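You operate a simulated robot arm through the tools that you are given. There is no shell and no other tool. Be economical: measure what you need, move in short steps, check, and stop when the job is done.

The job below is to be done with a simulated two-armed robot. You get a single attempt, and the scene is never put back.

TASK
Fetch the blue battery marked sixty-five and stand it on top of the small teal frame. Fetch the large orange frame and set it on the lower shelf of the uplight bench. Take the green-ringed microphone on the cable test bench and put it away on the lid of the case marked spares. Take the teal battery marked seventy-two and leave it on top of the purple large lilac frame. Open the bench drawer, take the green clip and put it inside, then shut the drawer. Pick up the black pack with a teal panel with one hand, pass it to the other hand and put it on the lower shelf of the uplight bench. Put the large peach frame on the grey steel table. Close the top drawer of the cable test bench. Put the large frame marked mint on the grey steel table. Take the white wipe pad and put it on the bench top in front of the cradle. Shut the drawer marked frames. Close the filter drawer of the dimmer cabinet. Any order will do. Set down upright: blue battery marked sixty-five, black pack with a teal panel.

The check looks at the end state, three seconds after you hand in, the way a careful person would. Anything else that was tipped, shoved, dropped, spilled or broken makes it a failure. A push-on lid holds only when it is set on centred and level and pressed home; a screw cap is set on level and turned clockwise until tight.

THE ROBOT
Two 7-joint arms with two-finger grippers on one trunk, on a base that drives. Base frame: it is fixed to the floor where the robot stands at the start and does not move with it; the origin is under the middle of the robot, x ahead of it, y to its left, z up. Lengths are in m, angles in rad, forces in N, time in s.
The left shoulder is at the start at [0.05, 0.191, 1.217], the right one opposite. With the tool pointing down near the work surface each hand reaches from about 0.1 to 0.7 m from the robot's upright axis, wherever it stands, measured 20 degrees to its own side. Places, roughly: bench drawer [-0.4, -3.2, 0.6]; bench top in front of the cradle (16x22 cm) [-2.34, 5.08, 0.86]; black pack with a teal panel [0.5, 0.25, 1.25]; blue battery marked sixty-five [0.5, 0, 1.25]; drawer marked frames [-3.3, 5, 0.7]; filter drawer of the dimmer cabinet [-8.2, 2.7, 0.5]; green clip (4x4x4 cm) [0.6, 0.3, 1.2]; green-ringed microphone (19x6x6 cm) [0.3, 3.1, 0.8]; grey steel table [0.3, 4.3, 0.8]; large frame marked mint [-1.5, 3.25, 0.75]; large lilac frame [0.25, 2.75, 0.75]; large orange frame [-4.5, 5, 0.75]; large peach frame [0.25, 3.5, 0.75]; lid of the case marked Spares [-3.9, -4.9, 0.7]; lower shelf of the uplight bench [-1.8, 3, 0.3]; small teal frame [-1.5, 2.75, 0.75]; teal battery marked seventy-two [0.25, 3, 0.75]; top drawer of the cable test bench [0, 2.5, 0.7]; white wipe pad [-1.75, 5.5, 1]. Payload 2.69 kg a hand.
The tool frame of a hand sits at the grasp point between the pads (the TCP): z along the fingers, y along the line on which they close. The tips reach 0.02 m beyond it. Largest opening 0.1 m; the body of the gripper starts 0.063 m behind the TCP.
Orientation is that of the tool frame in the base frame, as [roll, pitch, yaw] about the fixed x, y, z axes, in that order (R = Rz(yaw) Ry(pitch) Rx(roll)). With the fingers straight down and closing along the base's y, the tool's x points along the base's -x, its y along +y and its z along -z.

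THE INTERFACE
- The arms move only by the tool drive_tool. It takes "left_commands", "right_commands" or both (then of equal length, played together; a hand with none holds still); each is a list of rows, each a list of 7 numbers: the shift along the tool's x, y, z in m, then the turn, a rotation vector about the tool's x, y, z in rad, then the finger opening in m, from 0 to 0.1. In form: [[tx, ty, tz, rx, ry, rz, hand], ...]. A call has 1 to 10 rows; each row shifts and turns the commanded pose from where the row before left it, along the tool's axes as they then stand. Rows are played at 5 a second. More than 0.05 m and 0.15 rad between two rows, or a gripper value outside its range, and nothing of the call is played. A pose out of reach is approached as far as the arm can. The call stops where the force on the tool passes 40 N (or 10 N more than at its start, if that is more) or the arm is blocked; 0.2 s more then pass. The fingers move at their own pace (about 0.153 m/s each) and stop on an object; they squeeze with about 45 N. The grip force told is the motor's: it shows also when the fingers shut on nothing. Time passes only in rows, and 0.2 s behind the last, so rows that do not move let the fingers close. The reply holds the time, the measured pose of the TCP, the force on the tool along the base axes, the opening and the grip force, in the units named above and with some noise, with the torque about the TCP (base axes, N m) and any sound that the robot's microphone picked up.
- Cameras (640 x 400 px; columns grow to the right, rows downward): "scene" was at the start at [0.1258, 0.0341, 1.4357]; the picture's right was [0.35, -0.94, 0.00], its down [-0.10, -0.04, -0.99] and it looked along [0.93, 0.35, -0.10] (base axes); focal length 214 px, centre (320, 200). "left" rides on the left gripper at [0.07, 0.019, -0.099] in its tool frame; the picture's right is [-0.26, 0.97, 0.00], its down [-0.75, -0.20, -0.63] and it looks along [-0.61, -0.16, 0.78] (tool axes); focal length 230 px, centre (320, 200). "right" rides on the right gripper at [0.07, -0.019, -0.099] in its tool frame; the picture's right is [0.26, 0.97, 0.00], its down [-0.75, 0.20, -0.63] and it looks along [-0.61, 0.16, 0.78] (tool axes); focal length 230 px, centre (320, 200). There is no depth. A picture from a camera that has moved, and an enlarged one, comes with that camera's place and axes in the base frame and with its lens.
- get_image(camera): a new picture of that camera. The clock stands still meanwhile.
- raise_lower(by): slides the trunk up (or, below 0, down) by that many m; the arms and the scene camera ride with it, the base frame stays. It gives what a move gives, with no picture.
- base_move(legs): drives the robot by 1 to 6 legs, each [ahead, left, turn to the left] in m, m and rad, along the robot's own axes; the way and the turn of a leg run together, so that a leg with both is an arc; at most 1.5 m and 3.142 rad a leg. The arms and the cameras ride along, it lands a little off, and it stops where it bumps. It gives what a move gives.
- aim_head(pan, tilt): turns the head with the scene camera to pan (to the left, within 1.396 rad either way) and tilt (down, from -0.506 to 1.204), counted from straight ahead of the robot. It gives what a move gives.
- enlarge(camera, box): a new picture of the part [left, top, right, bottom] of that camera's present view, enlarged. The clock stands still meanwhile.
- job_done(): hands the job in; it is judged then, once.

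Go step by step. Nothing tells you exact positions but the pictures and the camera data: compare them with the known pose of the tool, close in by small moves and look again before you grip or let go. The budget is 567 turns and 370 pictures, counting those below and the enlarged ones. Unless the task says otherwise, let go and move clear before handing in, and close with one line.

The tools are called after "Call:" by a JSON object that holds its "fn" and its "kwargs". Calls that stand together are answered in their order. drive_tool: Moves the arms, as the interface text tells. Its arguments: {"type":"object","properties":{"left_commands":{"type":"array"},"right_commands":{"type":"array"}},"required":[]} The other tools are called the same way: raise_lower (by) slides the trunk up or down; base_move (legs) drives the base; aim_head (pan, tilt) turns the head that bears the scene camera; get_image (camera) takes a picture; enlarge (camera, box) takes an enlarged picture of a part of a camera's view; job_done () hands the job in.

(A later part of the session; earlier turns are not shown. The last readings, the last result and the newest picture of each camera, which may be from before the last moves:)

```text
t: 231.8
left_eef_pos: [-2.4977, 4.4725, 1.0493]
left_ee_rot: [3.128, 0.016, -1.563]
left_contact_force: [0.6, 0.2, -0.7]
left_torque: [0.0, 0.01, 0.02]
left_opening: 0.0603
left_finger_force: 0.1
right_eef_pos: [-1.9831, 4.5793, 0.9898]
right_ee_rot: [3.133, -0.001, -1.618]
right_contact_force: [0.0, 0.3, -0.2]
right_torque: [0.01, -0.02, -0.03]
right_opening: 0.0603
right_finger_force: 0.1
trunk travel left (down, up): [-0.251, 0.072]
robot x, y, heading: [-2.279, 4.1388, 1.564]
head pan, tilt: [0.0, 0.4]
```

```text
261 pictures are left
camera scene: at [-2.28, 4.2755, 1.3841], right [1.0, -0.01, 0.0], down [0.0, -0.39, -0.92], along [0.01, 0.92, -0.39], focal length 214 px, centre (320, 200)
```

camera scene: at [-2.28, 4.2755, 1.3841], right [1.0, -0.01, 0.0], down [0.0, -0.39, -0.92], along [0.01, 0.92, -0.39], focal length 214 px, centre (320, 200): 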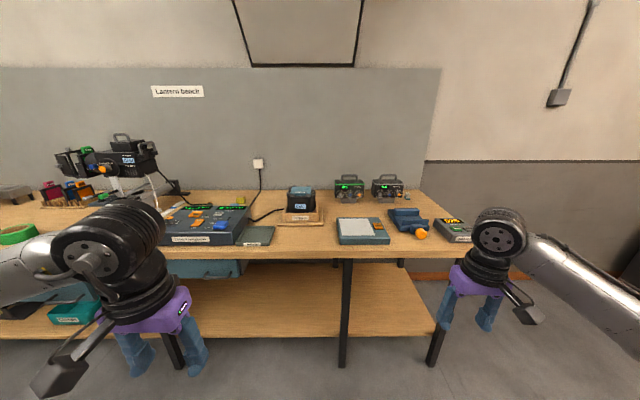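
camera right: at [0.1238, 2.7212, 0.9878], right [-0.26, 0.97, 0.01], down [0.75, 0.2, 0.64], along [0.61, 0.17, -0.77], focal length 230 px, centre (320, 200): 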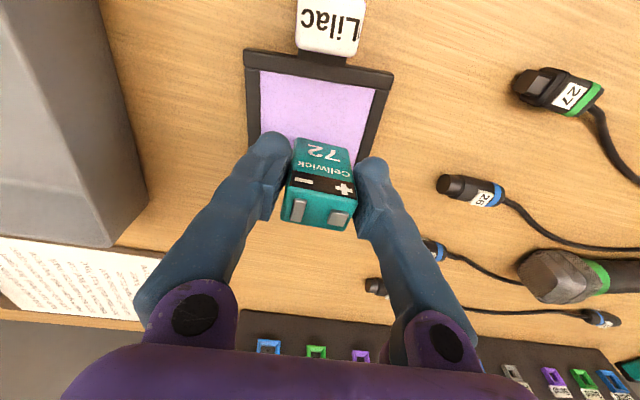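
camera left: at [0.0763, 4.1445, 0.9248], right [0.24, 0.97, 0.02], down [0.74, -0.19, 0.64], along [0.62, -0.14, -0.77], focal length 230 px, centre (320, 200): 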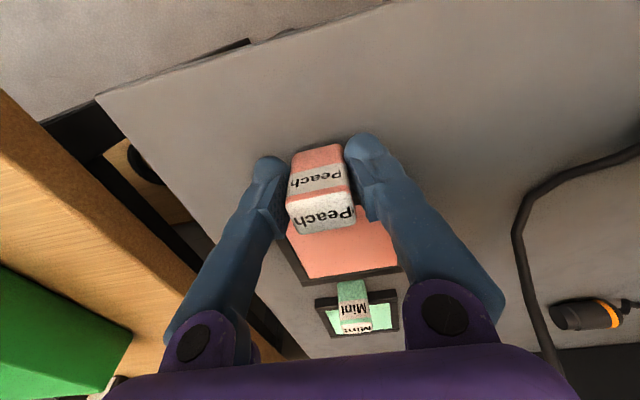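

The small white item at the back right (near (-1.71, 5.5)) should be the wipe pad; the cradle is the wooden tray holder. Zoom on both.

Call:
{"fn": "enlarge", "kwargs": {"camera": "scene", "box": [370, 170, 450, 220]}}

Call:
{"fn": "enlarge", "kwargs": {"camera": "scene", "box": [220, 170, 420, 295]}}

```text
8.00 times, centred on (410, 195) of scene
camera zoom: at [-2.28, 4.2755, 1.3841], right [1.0, -0.01, 0.0], down [0.0, -0.39, -0.92], along [0.01, 0.92, -0.39], focal length 1716 px, centre (-400, 240)
```

zoom: 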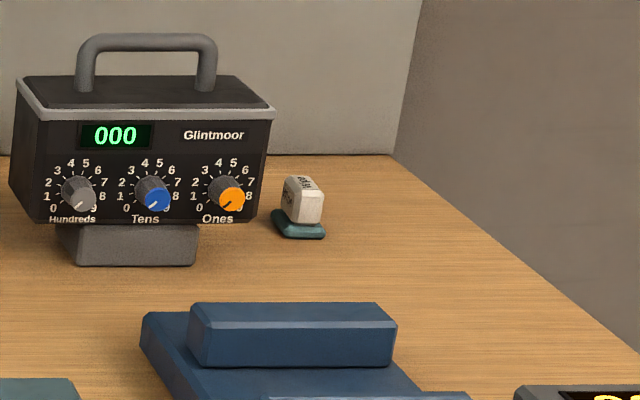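

```text
3.20 times, centred on (320, 232) of scene
camera zoom: at [-2.28, 4.2755, 1.3841], right [1.0, -0.01, 0.0], down [0.0, -0.39, -0.92], along [0.01, 0.92, -0.39], focal length 686 px, centre (320, 96)
```

zoom: 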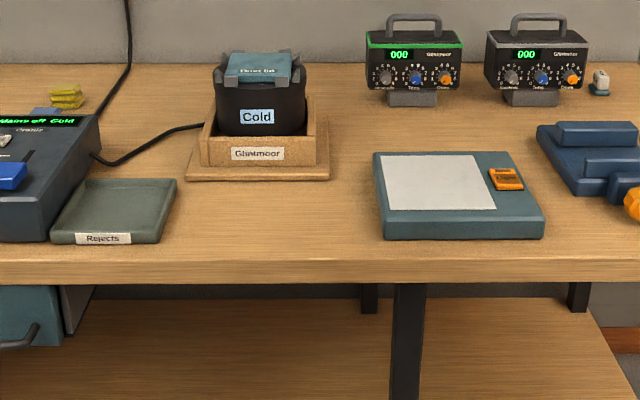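

The pad is at (-1.714, 5.52) at the back right of the bench (top z≈0.86); the bench's right end is x≈-1.57, so I'll take the pad from the bench's east side.

Call:
{"fn": "base_move", "kwargs": {"legs": [[0, -1.2, 0]]}}

Call:
{"fn": "get_image", "kwargs": {"camera": "scene"}}

```text
t: 242.6
left_eef_pos: [-1.2961, 4.475, 1.0496]
left_ee_rot: [3.128, 0.016, -1.536]
left_contact_force: [1.2, -0.9, 0.4]
left_torque: [0.02, -0.04, 0.0]
left_opening: 0.0601
left_finger_force: 0.0
right_eef_pos: [-0.7826, 4.5977, 0.9904]
right_ee_rot: [3.131, -0.001, -1.588]
right_contact_force: [0.6, -0.3, 0.1]
right_torque: [0.0, 0.02, 0.0]
right_opening: 0.0599
right_finger_force: 0.0
trunk travel left (down, up): [-0.251, 0.072]
robot x, y, heading: [-1.0661, 4.1495, 1.594]
head pan, tilt: [0.0, 0.4]
```

```text
258 pictures are left
camera scene: at [-1.0715, 4.2838, 1.3841], right [1.0, 0.02, 0.0], down [0.01, -0.39, -0.92], along [-0.02, 0.92, -0.39], focal length 214 px, centre (320, 200)
```

scene: 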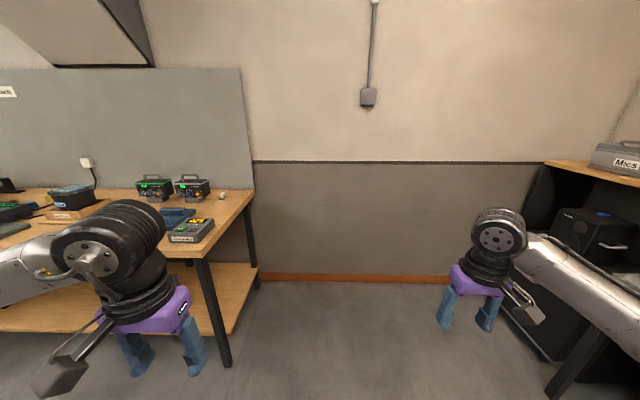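

The alcove is free. Drive in and turn west.

Call:
{"fn": "base_move", "kwargs": {"legs": [[0.95, -0.02, 0], [0, 0, 1.548]]}}

Call:
{"fn": "get_image", "kwargs": {"camera": "scene"}}

Call:
{"fn": "get_image", "kwargs": {"camera": "right"}}

```text
t: 251.3
left_eef_pos: [-1.4024, 4.8788, 1.05]
left_ee_rot: [3.128, 0.016, 0.009]
left_contact_force: [0.5, -0.3, -0.5]
left_torque: [-0.03, 0.02, 0.01]
left_opening: 0.0601
left_finger_force: 0.0
right_eef_pos: [-1.5108, 5.395, 0.9906]
right_ee_rot: [3.133, 0.001, -0.045]
right_contact_force: [-0.1, -0.1, -0.9]
right_torque: [-0.01, 0.01, 0.02]
right_opening: 0.0602
right_finger_force: 0.0
trunk travel left (down, up): [-0.251, 0.072]
robot x, y, heading: [-1.07, 5.0928, 3.132]
head pan, tilt: [0.0, 0.4]
```

```text
257 pictures are left
camera scene: at [-1.2028, 5.1008, 1.3841], right [0.01, 1.0, 0.0], down [0.39, 0.0, -0.92], along [-0.92, 0.01, -0.39], focal length 214 px, centre (320, 200)
```

scene: 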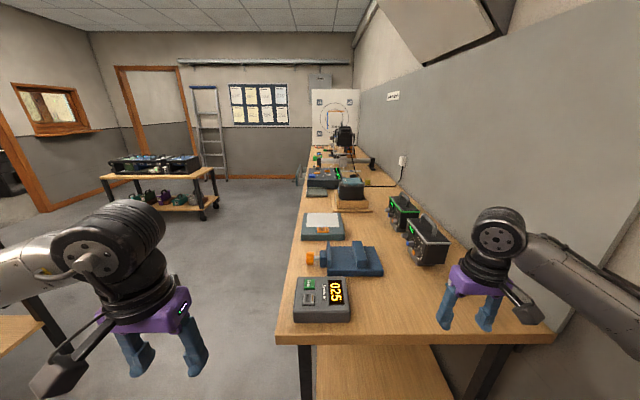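

```text
256 pictures are left
camera right: at [-1.4392, 5.4101, 1.0913], right [0.21, -0.98, 0.01], down [-0.76, -0.16, 0.63], along [-0.62, -0.14, -0.78], focal length 230 px, centre (320, 200)
```

right: 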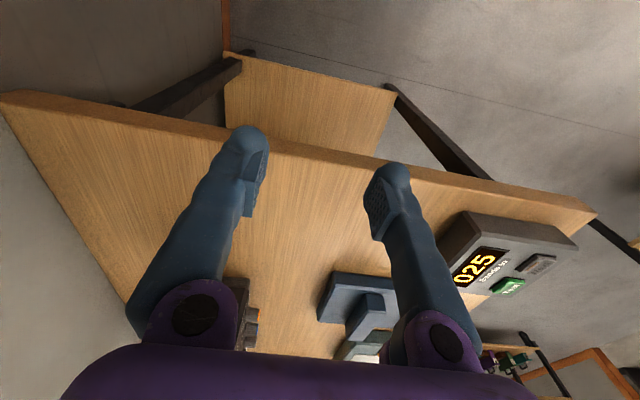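

I tilt the right hand forward by 0.5 rad and slide it north to look at the pad.

Call:
{"fn": "drive_tool", "kwargs": {"right_commands": [[0, -0.03, 0, 0, -0.125, 0, 0.06], [0, -0.03, 0, 0, -0.125, 0, 0.06], [0, -0.03, 0, 0, -0.125, 0, 0.06], [0, -0.03, 0, 0, -0.125, 0, 0.06], [0, 0, 0, 0, 0, 0, 0.06]]}}

Call:
{"fn": "get_image", "kwargs": {"camera": "right"}}

Call:
{"fn": "get_image", "kwargs": {"camera": "scene"}}

```text
t: 252.6
left_eef_pos: [-1.4049, 4.8711, 1.0446]
left_ee_rot: [3.139, 0.011, 0.011]
left_contact_force: [0.5, 0.7, 0.6]
left_torque: [-0.03, 0.03, -0.03]
left_opening: 0.0598
left_finger_force: 0.0
right_eef_pos: [-1.5084, 5.5068, 0.989]
right_ee_rot: [3.135, 0.497, -0.045]
right_contact_force: [0.0, 0.3, 0.2]
right_torque: [0.01, -0.03, -0.02]
right_opening: 0.0601
right_finger_force: 0.1
trunk travel left (down, up): [-0.251, 0.072]
robot x, y, heading: [-1.0651, 5.0944, 3.138]
head pan, tilt: [0.0, 0.4]
```

```text
255 pictures are left
camera right: at [-1.3992, 5.52, 1.0446], right [0.19, -0.98, -0.12], down [-0.37, -0.18, 0.91], along [-0.91, -0.13, -0.39], focal length 230 px, centre (320, 200)
```

right: 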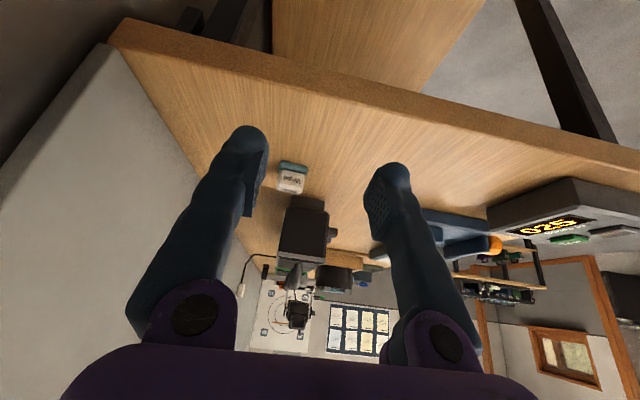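

```text
254 pictures are left
camera scene: at [-1.2081, 5.0888, 1.3829], right [0.01, 1.0, 0.01], down [0.39, 0.01, -0.92], along [-0.92, 0.01, -0.39], focal length 214 px, centre (320, 200)
```

scene: 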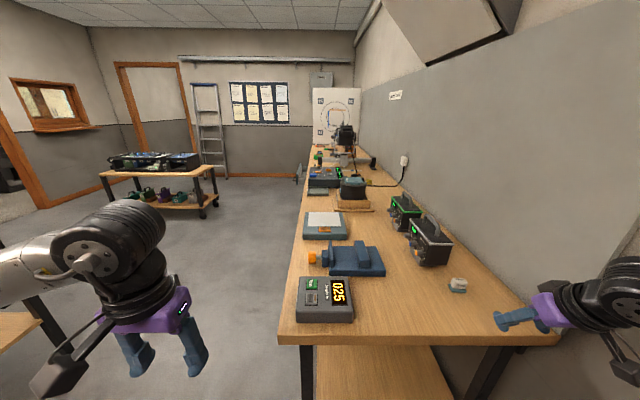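

Call:
{"fn": "enlarge", "kwargs": {"camera": "right", "box": [250, 140, 346, 200]}}

Call:
{"fn": "enlarge", "kwargs": {"camera": "scene", "box": [410, 255, 506, 315]}}

```text
6.67 times, centred on (298, 170) of right
camera zoom: at [-1.3992, 5.52, 1.0446], right [0.19, -0.98, -0.12], down [-0.37, -0.18, 0.91], along [-0.91, -0.13, -0.39], focal length 1534 px, centre (467, 400)
```

zoom: 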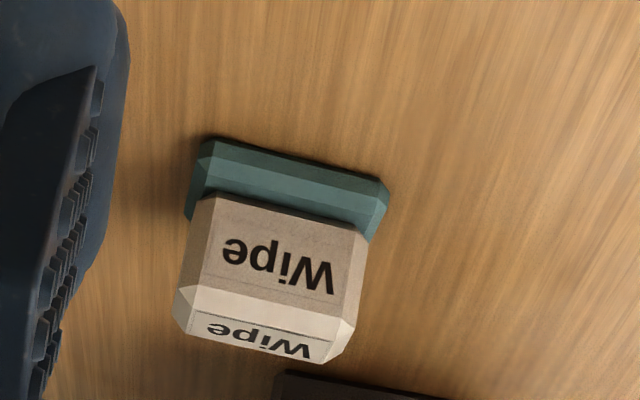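

```text
6.67 times, centred on (458, 285) of scene
camera zoom: at [-1.2081, 5.0888, 1.3829], right [0.01, 1.0, 0.01], down [0.39, 0.01, -0.92], along [-0.92, 0.01, -0.39], focal length 1430 px, centre (-600, -367)
```

zoom: 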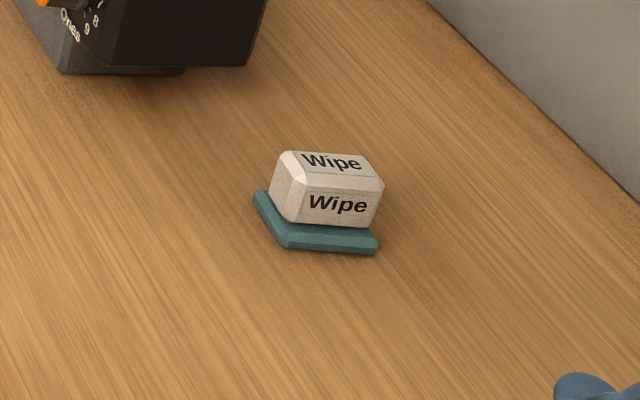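

The pad's white block is centred at (-1.722, 5.526). Approach to just short of it.

Call:
{"fn": "drive_tool", "kwargs": {"right_commands": [[0, 0, 0, -0.0216, 0, -0.0395, 0.07], [-0.0278, -0.0038, 0.0373, 0, 0, 0, 0.07], [-0.0278, -0.0038, 0.0373, 0, 0, 0, 0.07], [-0.0278, -0.0038, 0.0373, 0, 0, 0, 0.07], [-0.0278, -0.0038, 0.0273, 0, 0, 0, 0.07], [0, 0, 0, 0, 0, 0, 0.07]]}}

Call:
{"fn": "get_image", "kwargs": {"camera": "right"}}

Call:
{"fn": "enlarge", "kwargs": {"camera": "scene", "box": [410, 255, 506, 315]}}

```text
t: 253.9
left_eef_pos: [-1.4022, 4.8805, 1.0491]
left_ee_rot: [3.127, 0.015, 0.008]
left_contact_force: [0.0, -0.2, 0.4]
left_torque: [0.04, 0.01, -0.01]
left_opening: 0.0603
left_finger_force: 0.1
right_eef_pos: [-1.6699, 5.5256, 0.9219]
right_ee_rot: [3.132, 0.5, -0.006]
right_contact_force: [0.1, -0.1, -0.1]
right_torque: [0.0, 0.0, -0.01]
right_opening: 0.0699
right_finger_force: 0.1
trunk travel left (down, up): [-0.251, 0.072]
robot x, y, heading: [-1.0703, 5.1013, 3.141]
head pan, tilt: [0.0, 0.4]
```

```text
251 pictures are left
camera right: at [-1.5609, 5.5437, 0.9766], right [0.23, -0.97, -0.12], down [-0.36, -0.19, 0.91], along [-0.91, -0.17, -0.39], focal length 230 px, centre (320, 200)
```

right: 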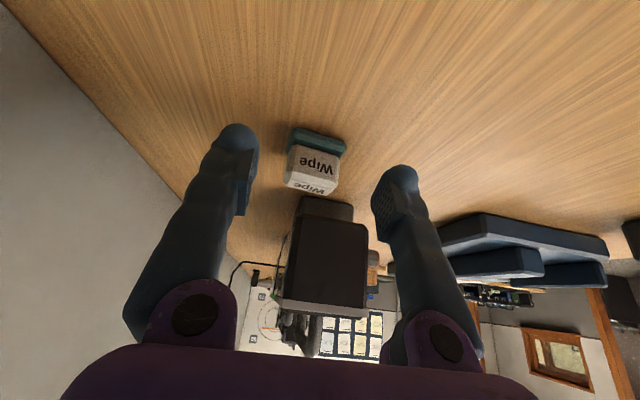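

```text
6.67 times, centred on (458, 285) of scene
camera zoom: at [-1.2023, 5.1008, 1.3842], right [0.01, 1.0, 0.0], down [0.39, 0.0, -0.92], along [-0.92, 0.01, -0.39], focal length 1430 px, centre (-600, -367)
```

zoom: 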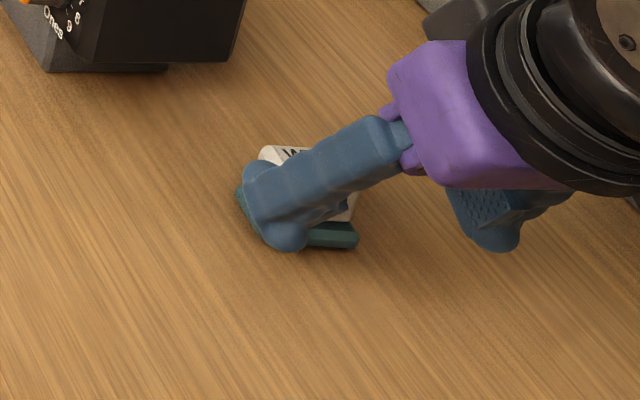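

Call:
{"fn": "drive_tool", "kwargs": {"right_commands": [[-0.015, 0, 0.0265, 0, 0, 0, 0.07], [-0.015, 0, 0.0265, 0, 0, 0, 0.07], [0, 0, 0, 0, 0, 0, 0.07], [0, 0, 0, 0, 0, 0, 0.02], [0, 0, 0, 0, 0, 0, 0.02]]}}

Call:
{"fn": "get_image", "kwargs": {"camera": "right"}}

```text
t: 255.2
left_eef_pos: [-1.4023, 4.8799, 1.0489]
left_ee_rot: [3.128, 0.016, 0.008]
left_contact_force: [0.0, 0.1, -0.3]
left_torque: [0.0, 0.0, 0.03]
left_opening: 0.0598
left_finger_force: 0.1
right_eef_pos: [-1.7208, 5.5268, 0.8896]
right_ee_rot: [3.13, 0.503, -0.007]
right_contact_force: [-0.7, 1.5, 1.6]
right_torque: [-0.03, 0.02, -0.02]
right_opening: 0.0385
right_finger_force: 45.5
trunk travel left (down, up): [-0.251, 0.072]
robot x, y, heading: [-1.0687, 5.1017, 3.137]
head pan, tilt: [0.0, 0.4]
```

```text
249 pictures are left
camera right: at [-1.6122, 5.5445, 0.9449], right [0.23, -0.97, -0.12], down [-0.36, -0.19, 0.92], along [-0.91, -0.17, -0.39], focal length 230 px, centre (320, 200)
```

right: 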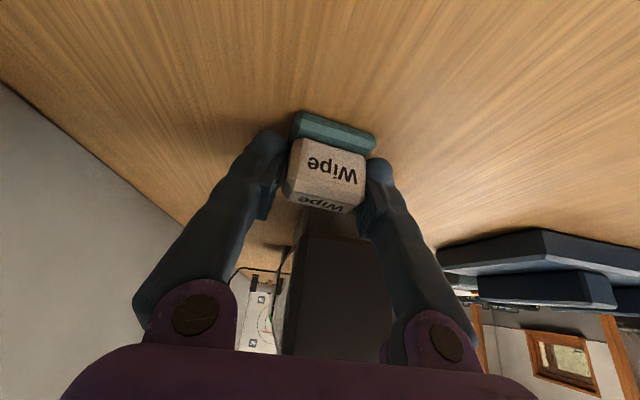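

Pad gripped. Lift, retract, and drive around to the front of the cradle.

Call:
{"fn": "drive_tool", "kwargs": {"right_commands": [[-0.0192, 0, -0.0351, 0, 0, 0, 0.02], [-0.0192, 0, -0.0351, 0, 0, 0, 0.02], [-0.0192, 0, -0.0351, 0, 0, 0, 0.02], [-0.0192, 0, -0.0351, 0, 0, 0, 0.02], [0.0395, 0, -0.0216, 0, 0, 0, 0.02], [0.0395, 0, -0.0216, 0, 0, 0, 0.02], [0.0395, 0, -0.0216, 0, 0, 0, 0.02], [0.0395, 0.03, -0.0216, 0, 0, 0, 0.02]]}}

Call:
{"fn": "base_move", "kwargs": {"legs": [[0, 0, -1.567], [-0.95, 0, 0], [0, 1.42, 0], [0.3, 0, 0]]}}

Call:
{"fn": "aim_head", "kwargs": {"pan": 0.0, "tilt": 0.6}}

Call:
{"fn": "get_image", "kwargs": {"camera": "scene"}}

```text
refused: row 8 steps farther than a row can; nothing moved
```

```text
t: 256.7
left_eef_pos: [-1.4448, 4.9681, 1.0493]
left_ee_rot: [3.128, 0.019, -0.238]
left_contact_force: [0.3, -0.7, 0.8]
left_torque: [0.04, 0.03, 0.02]
left_opening: 0.0599
left_finger_force: 0.1
right_eef_pos: [-1.6028, 5.6521, 0.8907]
right_ee_rot: [3.11, 0.509, -0.224]
right_contact_force: [1.6, -3.6, 3.1]
right_torque: [0.43, -0.03, -0.22]
right_opening: 0.0384
right_finger_force: 44.7
trunk travel left (down, up): [-0.251, 0.072]
robot x, y, heading: [-1.0707, 5.0977, 2.889]
head pan, tilt: [0.0, 0.4]
stopped in leg 1: the force on the tool passed its limit at 90 N (the readings are from after the stop); the commanded pose is now the measured one
```

```text
t: 257.5
left_eef_pos: [-1.446, 4.9669, 1.0508]
left_ee_rot: [3.129, 0.017, -0.238]
left_contact_force: [-0.2, 0.1, -0.7]
left_torque: [0.03, 0.0, -0.04]
left_opening: 0.0603
left_finger_force: 0.1
right_eef_pos: [-1.6031, 5.6526, 0.8903]
right_ee_rot: [3.11, 0.51, -0.225]
right_contact_force: [0.2, -5.6, 4.3]
right_torque: [0.47, -0.03, -0.18]
right_opening: 0.038
right_finger_force: 45.3
trunk travel left (down, up): [-0.251, 0.072]
robot x, y, heading: [-1.0653, 5.0943, 2.884]
head pan, tilt: [0.0, 0.6]
```

```text
248 pictures are left
camera scene: at [-1.194, 5.131, 1.3661], right [0.25, 0.97, 0.0], down [0.55, -0.14, -0.83], along [-0.8, 0.21, -0.56], focal length 214 px, centre (320, 200)
```

scene: 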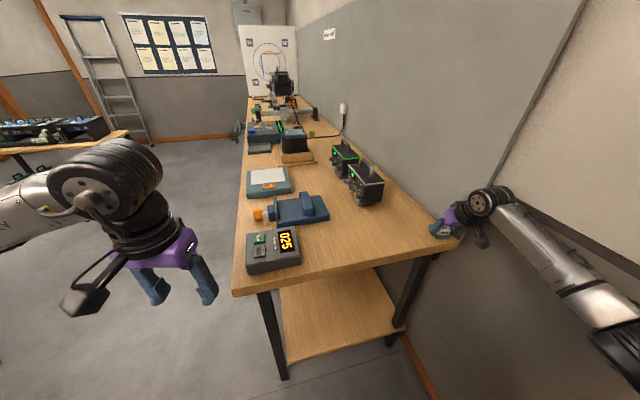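

The lift row was refused but the base turned anyway, pressing the hand to the wall board; nothing else was touched. Turn back, then lift properly.

Call:
{"fn": "base_move", "kwargs": {"legs": [[0, 0, 0.25]]}}

Call:
{"fn": "get_image", "kwargs": {"camera": "right"}}

```text
t: 258.7
left_eef_pos: [-1.4015, 4.8804, 1.05]
left_ee_rot: [3.13, 0.018, 0.006]
left_contact_force: [0.0, 0.9, 0.8]
left_torque: [0.0, -0.01, 0.03]
left_opening: 0.0599
left_finger_force: 0.0
right_eef_pos: [-1.7205, 5.5064, 0.8901]
right_ee_rot: [3.109, 0.509, 0.021]
right_contact_force: [-1.1, -1.0, 5.4]
right_torque: [0.07, -0.08, -0.02]
right_opening: 0.0383
right_finger_force: 45.4
trunk travel left (down, up): [-0.251, 0.072]
robot x, y, heading: [-1.0689, 5.0987, 3.132]
head pan, tilt: [0.0, 0.6]
```

```text
247 pictures are left
camera right: at [-1.6139, 5.5292, 0.9441], right [0.26, -0.96, -0.1], down [-0.34, -0.19, 0.92], along [-0.9, -0.2, -0.38], focal length 230 px, centre (320, 200)
```

right: 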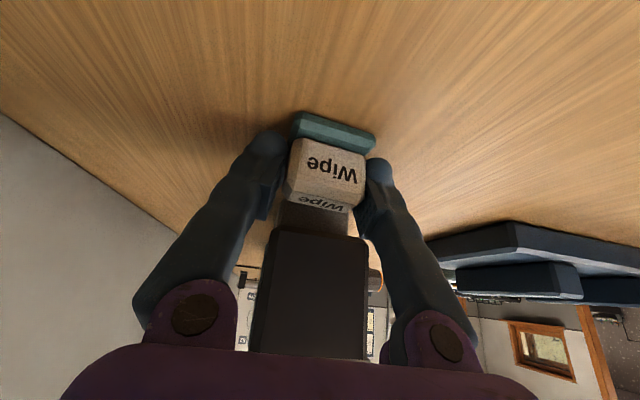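

Call:
{"fn": "drive_tool", "kwargs": {"right_commands": [[-0.0192, 0, -0.0351, 0, 0, 0, 0.02], [-0.0192, 0, -0.0351, 0, 0, 0, 0.02], [-0.0192, 0, -0.0351, 0, 0, 0, 0.02], [-0.0192, 0, -0.0351, 0, 0, 0, 0.02], [0.0395, 0, -0.0216, 0, 0, 0, 0.02], [0.0395, 0, -0.0216, 0, 0, 0, 0.02], [0.0395, 0, -0.0216, 0, 0, 0, 0.02], [0, 0.045, 0, 0, 0, 0, 0.02], [0, 0.045, 0, 0, 0, 0, 0.02]]}}

```text
t: 260.7
left_eef_pos: [-1.4027, 4.8798, 1.0503]
left_ee_rot: [3.127, 0.015, 0.006]
left_contact_force: [-0.2, 0.0, -0.1]
left_torque: [0.03, 0.01, -0.01]
left_opening: 0.0601
left_finger_force: 0.1
right_eef_pos: [-1.5846, 5.4234, 1.0483]
right_ee_rot: [3.111, 0.511, 0.019]
right_contact_force: [0.4, 0.3, -0.2]
right_torque: [0.0, 0.04, -0.03]
right_opening: 0.0385
right_finger_force: 44.9
trunk travel left (down, up): [-0.251, 0.072]
robot x, y, heading: [-1.0703, 5.0972, 3.132]
head pan, tilt: [0.0, 0.6]
```

Call:
{"fn": "base_move", "kwargs": {"legs": [[0, 0.95, 0], [1.42, 0, 0], [0, 0, -1.57]]}}

Call:
{"fn": "get_image", "kwargs": {"camera": "scene"}}

```text
t: 279.4
left_eef_pos: [-2.6775, 4.4813, 1.05]
left_ee_rot: [3.128, 0.015, -1.514]
left_contact_force: [0.2, -0.1, 0.0]
left_torque: [0.02, 0.0, -0.01]
left_opening: 0.06
left_finger_force: 0.0
right_eef_pos: [-2.1455, 4.6898, 1.0471]
right_ee_rot: [3.111, 0.509, -1.499]
right_contact_force: [-0.6, -0.5, -0.7]
right_torque: [0.0, -0.01, 0.0]
right_opening: 0.0384
right_finger_force: 45.0
trunk travel left (down, up): [-0.251, 0.072]
robot x, y, heading: [-2.4469, 4.1577, 1.613]
head pan, tilt: [0.0, 0.6]
```

```text
246 pictures are left
camera scene: at [-2.4501, 4.2892, 1.3659], right [1.0, 0.04, 0.0], down [0.02, -0.56, -0.83], along [-0.04, 0.82, -0.56], focal length 214 px, centre (320, 200)
```

scene: 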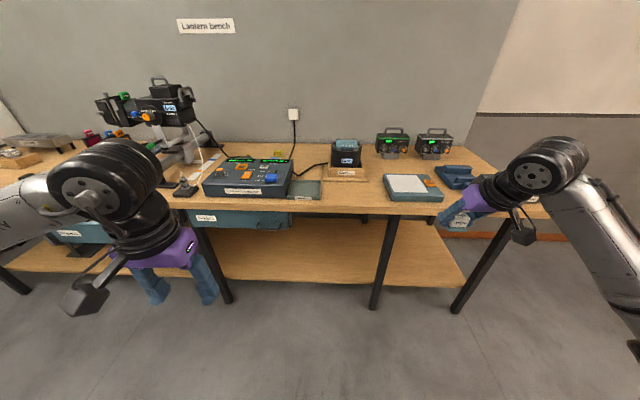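

Call:
{"fn": "base_move", "kwargs": {"legs": [[0, 0, -0.042], [0.36, 0, 0]]}}

Call:
{"fn": "drive_tool", "kwargs": {"right_commands": [[0, 0.045, 0, 0, 0, 0, 0.02], [0, 0.045, 0, 0, 0, 0, 0.02], [0, 0.045, 0, 0, 0, 0, 0.02], [0, 0.045, 0, 0, 0, 0, 0.02]]}}

Call:
{"fn": "get_image", "kwargs": {"camera": "scene"}}

Call:
{"fn": "get_image", "kwargs": {"camera": "right"}}

```text
t: 282.1
left_eef_pos: [-2.6647, 4.8413, 1.0482]
left_ee_rot: [3.126, 0.016, -1.555]
left_contact_force: [0.1, 0.2, 0.0]
left_torque: [-0.01, 0.0, -0.02]
left_opening: 0.0602
left_finger_force: 0.0
right_eef_pos: [-2.1246, 5.0279, 1.0482]
right_ee_rot: [3.111, 0.512, -1.541]
right_contact_force: [-0.8, -0.2, 0.5]
right_torque: [0.01, -0.01, -0.02]
right_opening: 0.0382
right_finger_force: 44.9
trunk travel left (down, up): [-0.251, 0.072]
robot x, y, heading: [-2.4442, 4.5055, 1.569]
head pan, tilt: [0.0, 0.6]
```

```text
t: 283.1
left_eef_pos: [-2.6659, 4.8412, 1.0489]
left_ee_rot: [3.129, 0.015, -1.557]
left_contact_force: [-0.8, -0.4, 0.0]
left_torque: [0.02, 0.01, -0.02]
left_opening: 0.0603
left_finger_force: 0.1
right_eef_pos: [-2.307, 5.0218, 1.0546]
right_ee_rot: [3.11, 0.51, -1.542]
right_contact_force: [0.0, 0.4, -0.7]
right_torque: [-0.02, -0.01, -0.03]
right_opening: 0.0382
right_finger_force: 44.6
trunk travel left (down, up): [-0.251, 0.072]
robot x, y, heading: [-2.4412, 4.5088, 1.572]
head pan, tilt: [0.0, 0.6]
```

```text
245 pictures are left
camera scene: at [-2.4462, 4.6403, 1.3659], right [1.0, 0.0, 0.0], down [0.0, -0.56, -0.83], along [0.0, 0.83, -0.56], focal length 214 px, centre (320, 200)
```

scene: 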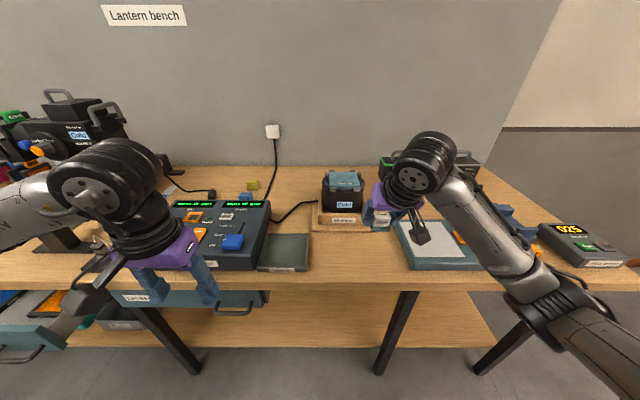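

```text
244 pictures are left
camera right: at [-2.2818, 4.913, 1.1084], right [-0.96, -0.27, -0.1], down [-0.19, 0.34, 0.92], along [-0.21, 0.9, -0.38], focal length 230 px, centre (320, 200)
```

right: 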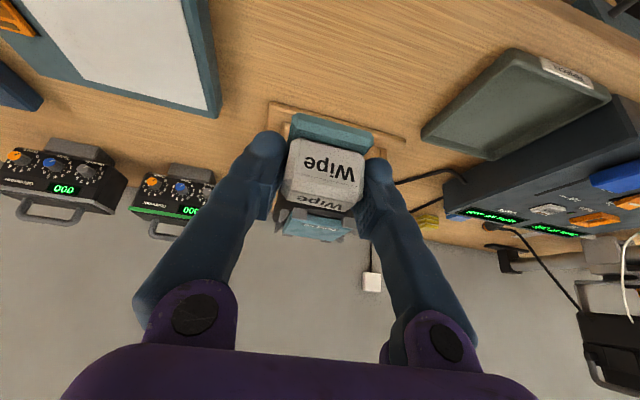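

Call:
{"fn": "drive_tool", "kwargs": {"right_commands": [[0.003, 0.008, 0.037, 0, 0, 0, 0.02], [0.003, 0.008, 0.037, 0, 0, 0, 0.02], [0.003, 0.008, 0.037, 0, 0, 0, 0.02], [0.003, 0.008, 0.037, 0, 0, 0, 0.02], [0, 0, 0, 0, 0, 0, 0.02]]}}

Call:
{"fn": "get_image", "kwargs": {"camera": "right"}}

Call:
{"fn": "enlarge", "kwargs": {"camera": "scene", "box": [260, 170, 460, 295]}}

```text
t: 284.3
left_eef_pos: [-2.6652, 4.8396, 1.0511]
left_ee_rot: [3.128, 0.015, -1.555]
left_contact_force: [0.1, -0.1, 0.4]
left_torque: [-0.04, 0.02, 0.02]
left_opening: 0.06
left_finger_force: 0.0
right_eef_pos: [-2.3423, 5.0789, 0.919]
right_ee_rot: [3.111, 0.507, -1.539]
right_contact_force: [-0.9, -1.0, -0.2]
right_torque: [0.01, 0.01, -0.01]
right_opening: 0.038
right_finger_force: 44.6
trunk travel left (down, up): [-0.251, 0.072]
robot x, y, heading: [-2.4454, 4.5085, 1.572]
head pan, tilt: [0.0, 0.6]
```

```text
243 pictures are left
camera right: at [-2.3173, 4.9709, 0.9724], right [-0.96, -0.27, -0.1], down [-0.19, 0.34, 0.92], along [-0.21, 0.9, -0.38], focal length 230 px, centre (320, 200)
```

right: 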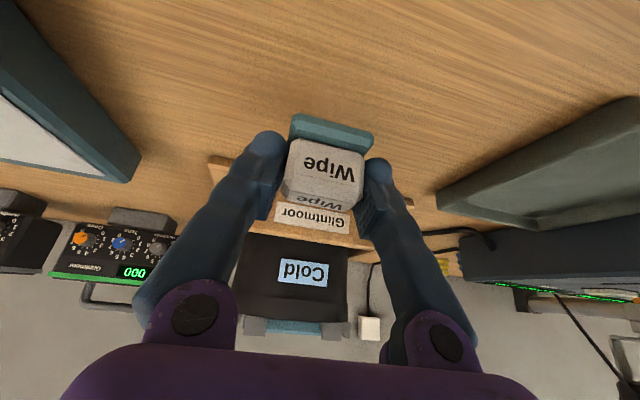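

```text
3.20 times, centred on (360, 232) of scene
camera zoom: at [-2.4453, 4.6401, 1.3659], right [1.0, 0.0, 0.0], down [0.0, -0.56, -0.83], along [0.0, 0.83, -0.56], focal length 686 px, centre (192, 96)
```

zoom: 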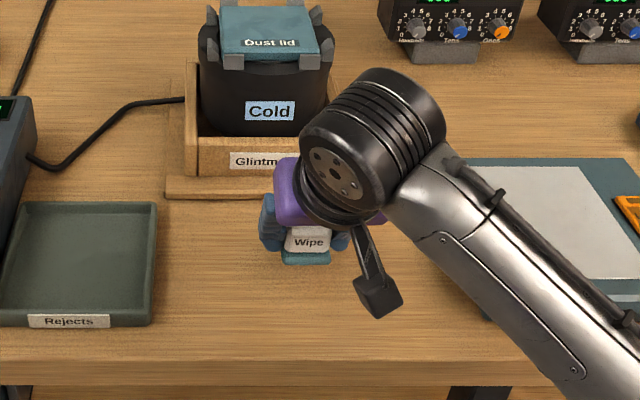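

Good location. Lower to contact.

Call:
{"fn": "drive_tool", "kwargs": {"right_commands": [[0.0097, 0, 0.0175, 0, 0, 0, 0.02], [0.0019, 0, 0.0035, 0, 0, 0, 0.02], [0.0019, 0, 0.0035, 0, 0, 0, 0.02], [0, 0, 0, 0, 0, 0, 0.02]]}}

```text
t: 285.3
left_eef_pos: [-2.6645, 4.8405, 1.0492]
left_ee_rot: [3.129, 0.019, -1.555]
left_contact_force: [0.1, 0.1, 0.2]
left_torque: [0.02, -0.01, -0.02]
left_opening: 0.0599
left_finger_force: 0.1
right_eef_pos: [-2.3424, 5.0811, 0.8909]
right_ee_rot: [3.108, 0.511, -1.541]
right_contact_force: [0.5, 0.1, 1.8]
right_torque: [0.02, -0.01, 0.02]
right_opening: 0.0382
right_finger_force: 45.7
trunk travel left (down, up): [-0.251, 0.072]
robot x, y, heading: [-2.4437, 4.5082, 1.574]
head pan, tilt: [0.0, 0.6]
```

Touching lightly. Release and withdraw along the tool axis.

Call:
{"fn": "drive_tool", "kwargs": {"right_commands": [[0.001, 0, 0.0018, 0, 0, 0, 0.02], [0, 0, 0, 0, 0, 0, 0.05], [0, 0, 0, 0, 0, 0, 0.07], [0, 0, -0.04, 0, 0, 0, 0.07], [0, 0, -0.045, 0, 0, 0, 0.07], [0, 0, -0.045, 0, 0, 0, 0.07], [0, 0, -0.045, 0, 0, 0, 0.07]]}}

Call:
{"fn": "enlarge", "kwargs": {"camera": "scene", "box": [260, 170, 460, 295]}}

```text
t: 286.9
left_eef_pos: [-2.6663, 4.8404, 1.05]
left_ee_rot: [3.127, 0.018, -1.555]
left_contact_force: [0.8, 0.7, -0.3]
left_torque: [0.05, 0.03, 0.02]
left_opening: 0.0598
left_finger_force: 0.0
right_eef_pos: [-2.3342, 4.9941, 1.0439]
right_ee_rot: [3.109, 0.509, -1.541]
right_contact_force: [-0.5, -1.1, 0.4]
right_torque: [0.06, 0.01, -0.03]
right_opening: 0.07
right_finger_force: 0.1
trunk travel left (down, up): [-0.251, 0.072]
robot x, y, heading: [-2.4475, 4.5102, 1.571]
head pan, tilt: [0.0, 0.6]
```

```text
3.20 times, centred on (360, 232) of scene
camera zoom: at [-2.4454, 4.6397, 1.3659], right [1.0, 0.0, 0.0], down [0.0, -0.56, -0.83], along [0.0, 0.83, -0.56], focal length 686 px, centre (192, 96)
```

zoom: 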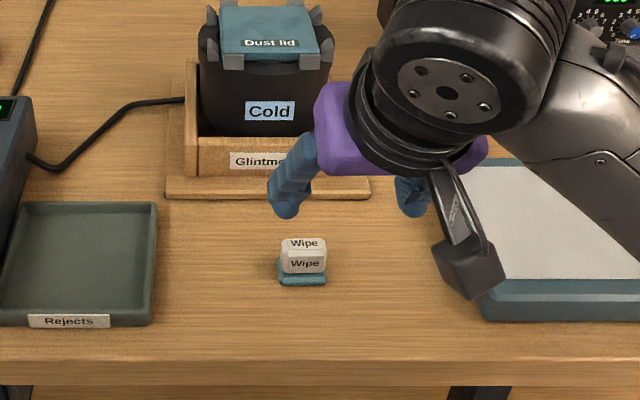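

The pad is in front of the cradle. Back up and strafe left to find the drawer marked Frames.

Call:
{"fn": "base_move", "kwargs": {"legs": [[-0.35, 0, 0], [0, 0.85, 0]]}}

Call:
{"fn": "get_image", "kwargs": {"camera": "scene"}}

```text
t: 296.7
left_eef_pos: [-3.5293, 4.4991, 1.0491]
left_ee_rot: [3.129, 0.016, -1.565]
left_contact_force: [1.2, 0.6, 0.4]
left_torque: [0.01, -0.03, 0.01]
left_opening: 0.0599
left_finger_force: 0.1
right_eef_pos: [-3.1994, 4.6495, 1.0427]
right_ee_rot: [3.112, 0.51, -1.551]
right_contact_force: [0.6, 0.3, 0.4]
right_torque: [0.02, 0.03, -0.01]
right_opening: 0.07
right_finger_force: 0.1
trunk travel left (down, up): [-0.251, 0.072]
robot x, y, heading: [-3.3126, 4.1644, 1.56]
head pan, tilt: [0.0, 0.6]
```

```text
240 pictures are left
camera scene: at [-3.3126, 4.2959, 1.3659], right [1.0, -0.01, 0.0], down [-0.01, -0.56, -0.83], along [0.01, 0.83, -0.56], focal length 214 px, centre (320, 200)
```

scene: 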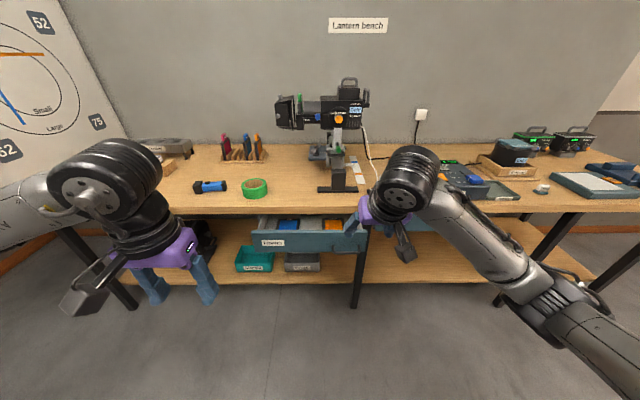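

Call:
{"fn": "enlarge", "kwargs": {"camera": "scene", "box": [200, 180, 400, 305]}}

Call:
{"fn": "enlarge", "kwargs": {"camera": "scene", "box": [80, 110, 280, 235]}}

```text
3.20 times, centred on (300, 242) of scene
camera zoom: at [-3.3126, 4.2959, 1.3659], right [1.0, -0.01, 0.0], down [-0.01, -0.56, -0.83], along [0.01, 0.83, -0.56], focal length 686 px, centre (384, 64)
```

zoom: 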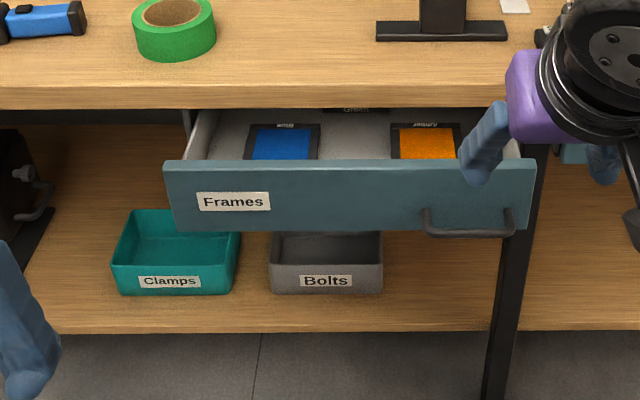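

```text
3.20 times, centred on (180, 172) of scene
camera zoom: at [-3.3126, 4.2959, 1.3659], right [1.0, -0.01, 0.0], down [-0.01, -0.56, -0.83], along [0.01, 0.83, -0.56], focal length 686 px, centre (768, 288)
```

zoom: 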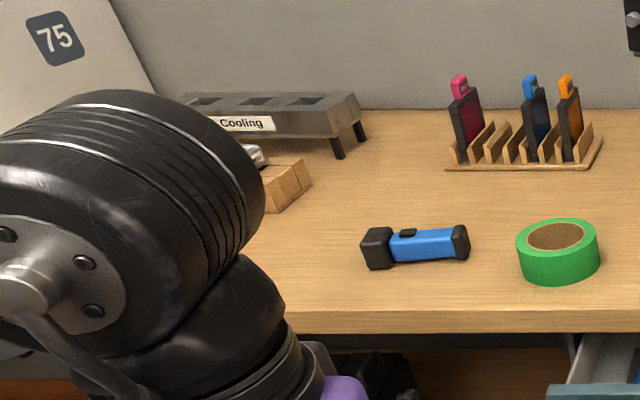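

The Frames drawer is open a few centimetres, its panel near y≈4.92, x -3.57..-3.12. I prepare the right hand as a pusher again.

Call:
{"fn": "base_move", "kwargs": {"legs": [[0, 0.14, 0.01]]}}

Call:
{"fn": "drive_tool", "kwargs": {"right_commands": [[0, 0, 0, 0, -0.148, 0, 0.0], [0, 0, 0, 0, -0.148, 0, 0.0], [0, 0, 0, 0, -0.148, 0, 0.0], [0, 0, 0, 0, -0.148, 0, 0.0], [0, 0, 0, 0, -0.148, 0, 0.0], [0, 0, 0, 0, -0.148, 0, 0.0], [0, 0, 0, 0, 0, 0, 0.0]]}}

Call:
{"fn": "raise_lower", "kwargs": {"by": -0.2}}

```text
t: 298.6
left_eef_pos: [-3.6755, 4.4963, 1.0502]
left_ee_rot: [3.128, 0.016, -1.552]
left_contact_force: [0.1, 0.3, -0.7]
left_torque: [0.0, -0.01, -0.05]
left_opening: 0.06
left_finger_force: 0.0
right_eef_pos: [-3.3457, 4.6524, 1.043]
right_ee_rot: [3.11, 0.51, -1.539]
right_contact_force: [0.1, 0.7, -0.3]
right_torque: [0.02, -0.04, 0.02]
right_opening: 0.0702
right_finger_force: 0.0
trunk travel left (down, up): [-0.251, 0.072]
robot x, y, heading: [-3.456, 4.1659, 1.578]
head pan, tilt: [0.0, 0.6]
```

```text
t: 300.2
left_eef_pos: [-3.6748, 4.4957, 1.0492]
left_ee_rot: [3.128, 0.015, -1.553]
left_contact_force: [-0.1, -0.7, 0.4]
left_torque: [0.01, -0.01, -0.01]
left_opening: 0.0603
left_finger_force: 0.0
right_eef_pos: [-3.3463, 4.652, 1.0432]
right_ee_rot: [2.98, 1.396, -1.682]
right_contact_force: [-0.1, -0.7, -0.5]
right_torque: [-0.07, 0.0, 0.01]
right_opening: 0.0001
right_finger_force: 29.9
trunk travel left (down, up): [-0.251, 0.072]
robot x, y, heading: [-3.4521, 4.1644, 1.575]
head pan, tilt: [0.0, 0.6]
```

```text
t: 302.4
left_eef_pos: [-3.677, 4.496, 0.8499]
left_ee_rot: [3.128, 0.017, -1.553]
left_contact_force: [-0.6, -0.2, 0.0]
left_torque: [-0.04, 0.01, 0.01]
left_opening: 0.06
left_finger_force: 0.1
right_eef_pos: [-3.346, 4.6512, 0.8433]
right_ee_rot: [2.982, 1.397, -1.683]
right_contact_force: [0.1, -0.9, 0.1]
right_torque: [-0.01, -0.01, -0.04]
right_opening: 0.0
right_finger_force: 29.2
trunk travel left (down, up): [-0.051, 0.272]
robot x, y, heading: [-3.4522, 4.1687, 1.578]
head pan, tilt: [0.0, 0.6]
```

Call:
{"fn": "drive_tool", "kwargs": {"left_commands": [[0, 0, -0.05, 0, 0, 0, 0.06], [0, 0, -0.05, 0, 0, 0, 0.06], [0, 0, -0.05, 0, 0, 0, 0.06]], "right_commands": [[0.0492, 0, 0.0087, 0, 0, 0, 0.0], [0.0492, 0, 0.0087, 0, 0, 0, 0.0], [0, 0, 0, 0, 0, 0, 0.0]]}}

Call:
{"fn": "get_image", "kwargs": {"camera": "scene"}}

```text
t: 303.2
left_eef_pos: [-3.6741, 4.4934, 1.0041]
left_ee_rot: [3.127, 0.015, -1.553]
left_contact_force: [0.5, -0.1, 0.0]
left_torque: [-0.01, 0.03, 0.01]
left_opening: 0.0601
left_finger_force: 0.1
right_eef_pos: [-3.3491, 4.6511, 0.7434]
right_ee_rot: [2.976, 1.395, -1.683]
right_contact_force: [0.4, -0.1, 0.4]
right_torque: [0.03, -0.02, 0.01]
right_opening: 0.0
right_finger_force: 29.5
trunk travel left (down, up): [-0.051, 0.272]
robot x, y, heading: [-3.451, 4.1638, 1.575]
head pan, tilt: [0.0, 0.6]
```

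```text
237 pictures are left
camera scene: at [-3.4551, 4.2961, 1.1659], right [1.0, 0.0, 0.0], down [0.0, -0.56, -0.83], along [0.0, 0.83, -0.56], focal length 214 px, centre (320, 200)
```

scene: 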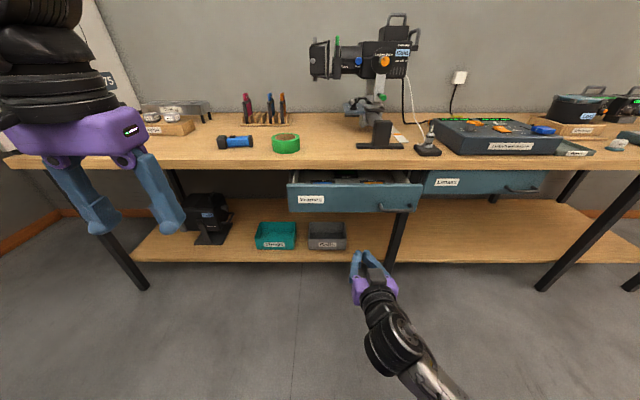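

Aligned with the panel. Push forward with the base.

Call:
{"fn": "base_move", "kwargs": {"legs": [[0.28, 0, 0]]}}

Call:
{"fn": "get_image", "kwargs": {"camera": "scene"}}

```text
t: 305.2
left_eef_pos: [-3.6733, 4.7792, 1.0032]
left_ee_rot: [3.127, 0.015, -1.561]
left_contact_force: [-1.7, -0.2, 0.2]
left_torque: [-0.01, 0.02, -0.01]
left_opening: 0.0601
left_finger_force: 0.1
right_eef_pos: [-3.3447, 4.9335, 0.7435]
right_ee_rot: [2.982, 1.395, -1.69]
right_contact_force: [-0.3, -0.2, 0.4]
right_torque: [0.01, 0.05, 0.01]
right_opening: 0.0001
right_finger_force: 29.8
trunk travel left (down, up): [-0.051, 0.272]
robot x, y, heading: [-3.4554, 4.4468, 1.567]
head pan, tilt: [0.0, 0.6]
```

```text
236 pictures are left
camera scene: at [-3.4543, 4.5799, 1.1659], right [1.0, 0.0, 0.0], down [0.0, -0.57, -0.82], along [0.0, 0.82, -0.57], focal length 214 px, centre (320, 200)
```

scene: 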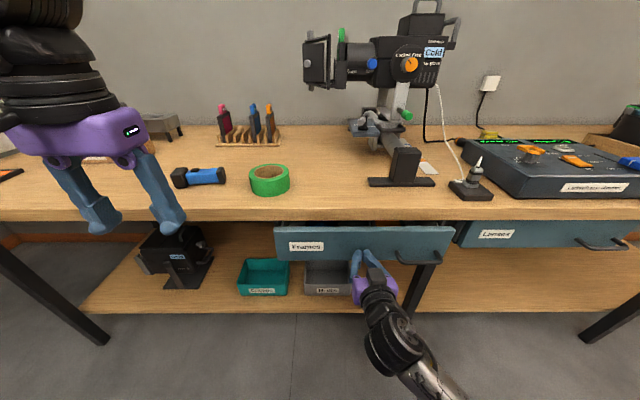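

Call:
{"fn": "base_move", "kwargs": {"legs": [[0.12, 0, 0]]}}

Call:
{"fn": "get_image", "kwargs": {"camera": "scene"}}

```text
t: 306.2
left_eef_pos: [-3.6714, 4.8328, 1.005]
left_ee_rot: [3.13, 0.016, -1.563]
left_contact_force: [0.4, -0.6, -0.4]
left_torque: [-0.04, 0.01, 0.01]
left_opening: 0.0601
left_finger_force: 0.1
right_eef_pos: [-3.3454, 4.9808, 0.7444]
right_ee_rot: [2.966, 1.391, -1.708]
right_contact_force: [3.0, -9.2, 2.3]
right_torque: [0.11, 0.02, -0.14]
right_opening: 0.0
right_finger_force: 29.3
trunk travel left (down, up): [-0.051, 0.272]
robot x, y, heading: [-3.4542, 4.5021, 1.564]
head pan, tilt: [0.0, 0.6]
stopped in leg 1: the force on the tool passed its limit at 185 N (the readings are from after the stop); the commanded pose is now the measured one
```

```text
235 pictures are left
camera scene: at [-3.4534, 4.6336, 1.166], right [1.0, -0.01, 0.0], down [0.0, -0.56, -0.83], along [0.01, 0.83, -0.56], focal length 214 px, centre (320, 200)
```

scene: 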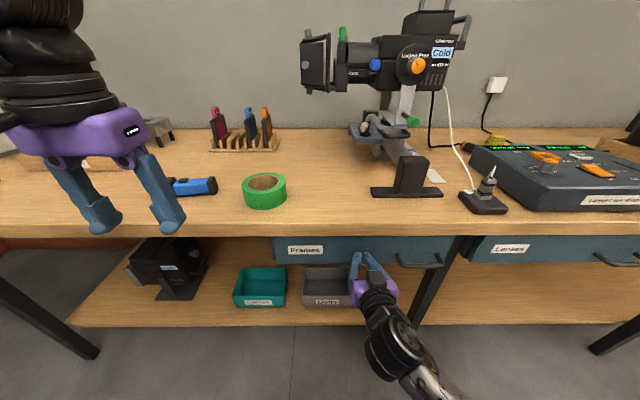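

Flush with the neighbouring drawer. Back off, restore the hand, and strafe left toward the large orange frame.

Call:
{"fn": "base_move", "kwargs": {"legs": [[-0.35, 0, 0]]}}

Call:
{"fn": "raise_lower", "kwargs": {"by": 0.2}}

Call:
{"fn": "drive_tool", "kwargs": {"right_commands": [[-0.03, 0, -0.005, 0, 0.14, 0, 0.06], [-0.03, 0, -0.005, 0, 0.14, 0, 0.06], [0, 0, 0, 0, 0.14, 0, 0.06], [0, 0, 0, 0, 0.14, 0, 0.06], [0, 0, 0, 0, 0.14, 0, 0.06], [0, 0, 0, 0, 0.14, 0, 0.06], [0, 0, 0, 0, 0.14, 0, 0.06], [0, 0, 0, 0, 0.14, 0, 0.06], [0, 0, 0, 0, 0.14, 0, 0.06], [0, 0, 0, 0, 0.13, 0, 0.06]]}}

Call:
{"fn": "base_move", "kwargs": {"legs": [[0, 1.0, 0.005]]}}

Call:
{"fn": "get_image", "kwargs": {"camera": "scene"}}

```text
t: 308.4
left_eef_pos: [-3.6745, 4.4808, 1.0044]
left_ee_rot: [3.126, 0.016, -1.552]
left_contact_force: [0.4, 0.3, 0.2]
left_torque: [0.01, -0.01, -0.02]
left_opening: 0.06
left_finger_force: 0.2
right_eef_pos: [-3.3495, 4.6325, 0.7438]
right_ee_rot: [2.973, 1.39, -1.69]
right_contact_force: [0.2, -0.3, 0.1]
right_torque: [-0.02, -0.02, -0.01]
right_opening: 0.0
right_finger_force: 28.5
trunk travel left (down, up): [-0.051, 0.272]
robot x, y, heading: [-3.4542, 4.1532, 1.569]
head pan, tilt: [0.0, 0.6]
```

```text
t: 310.6
left_eef_pos: [-3.6755, 4.4825, 1.2037]
left_ee_rot: [3.128, 0.016, -1.553]
left_contact_force: [-0.9, 0.2, 0.4]
left_torque: [0.0, 0.02, -0.02]
left_opening: 0.06
left_finger_force: 0.0
right_eef_pos: [-3.3509, 4.6308, 0.9436]
right_ee_rot: [2.973, 1.389, -1.691]
right_contact_force: [-0.3, 1.3, -0.2]
right_torque: [-0.01, -0.01, -0.01]
right_opening: 0.0
right_finger_force: 30.3
trunk travel left (down, up): [-0.251, 0.072]
robot x, y, heading: [-3.4536, 4.1519, 1.569]
head pan, tilt: [0.0, 0.6]
```

```text
t: 312.1
left_eef_pos: [-3.673, 4.4821, 1.2036]
left_ee_rot: [3.129, 0.018, -1.554]
left_contact_force: [0.3, 0.1, 0.0]
left_torque: [-0.02, -0.01, 0.0]
left_opening: 0.06
left_finger_force: 0.0
right_eef_pos: [-3.2387, 4.6505, 0.965]
right_ee_rot: [-2.865, 0.498, -1.509]
right_contact_force: [-0.4, 0.0, 0.3]
right_torque: [-0.02, 0.0, -0.04]
right_opening: 0.06
right_finger_force: 0.1
right hand out of reach, approached as far as the arm can: row 7
trunk travel left (down, up): [-0.251, 0.072]
robot x, y, heading: [-3.4528, 4.155, 1.571]
head pan, tilt: [0.0, 0.6]
stopped in row 7 (right hand): the arm was blocked; the commanded pose is now the measured one
```

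```text
t: 321.4
left_eef_pos: [-4.7046, 4.4565, 1.2031]
left_ee_rot: [3.128, 0.016, -1.521]
left_contact_force: [0.0, 0.4, 0.1]
left_torque: [0.0, -0.02, 0.0]
left_opening: 0.0599
left_finger_force: 0.1
right_eef_pos: [-4.2731, 4.6404, 0.9654]
right_ee_rot: [-2.867, 0.5, -1.476]
right_contact_force: [-0.2, 0.0, -0.2]
right_torque: [0.01, 0.01, 0.0]
right_opening: 0.0602
right_finger_force: 0.1
trunk travel left (down, up): [-0.251, 0.072]
robot x, y, heading: [-4.4726, 4.1354, 1.604]
head pan, tilt: [0.0, 0.6]
```

```text
234 pictures are left
camera scene: at [-4.4786, 4.2655, 1.3659], right [1.0, 0.03, 0.0], down [0.02, -0.56, -0.83], along [-0.03, 0.82, -0.56], focal length 214 px, centre (320, 200)
```

scene: 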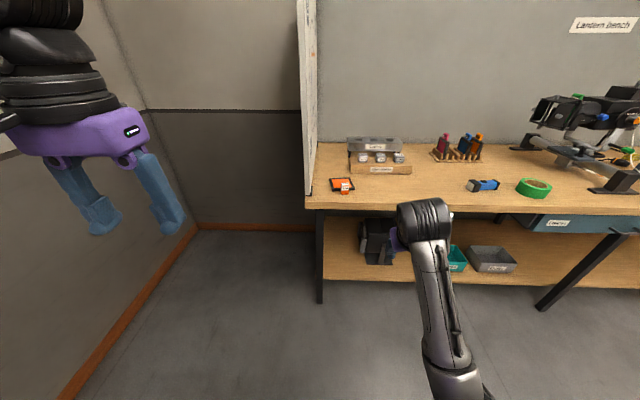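

Call:
{"fn": "enlarge", "kwargs": {"camera": "scene", "box": [290, 130, 450, 230]}}

```text
4.00 times, centred on (370, 180) of scene
camera zoom: at [-4.4786, 4.2655, 1.3659], right [1.0, 0.03, 0.0], down [0.02, -0.56, -0.83], along [-0.03, 0.82, -0.56], focal length 858 px, centre (120, 280)
```

zoom: 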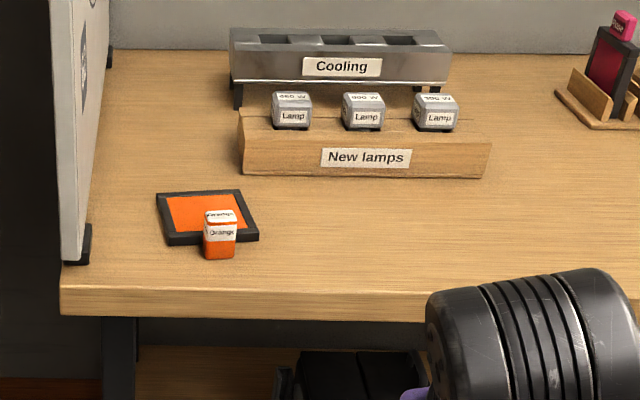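

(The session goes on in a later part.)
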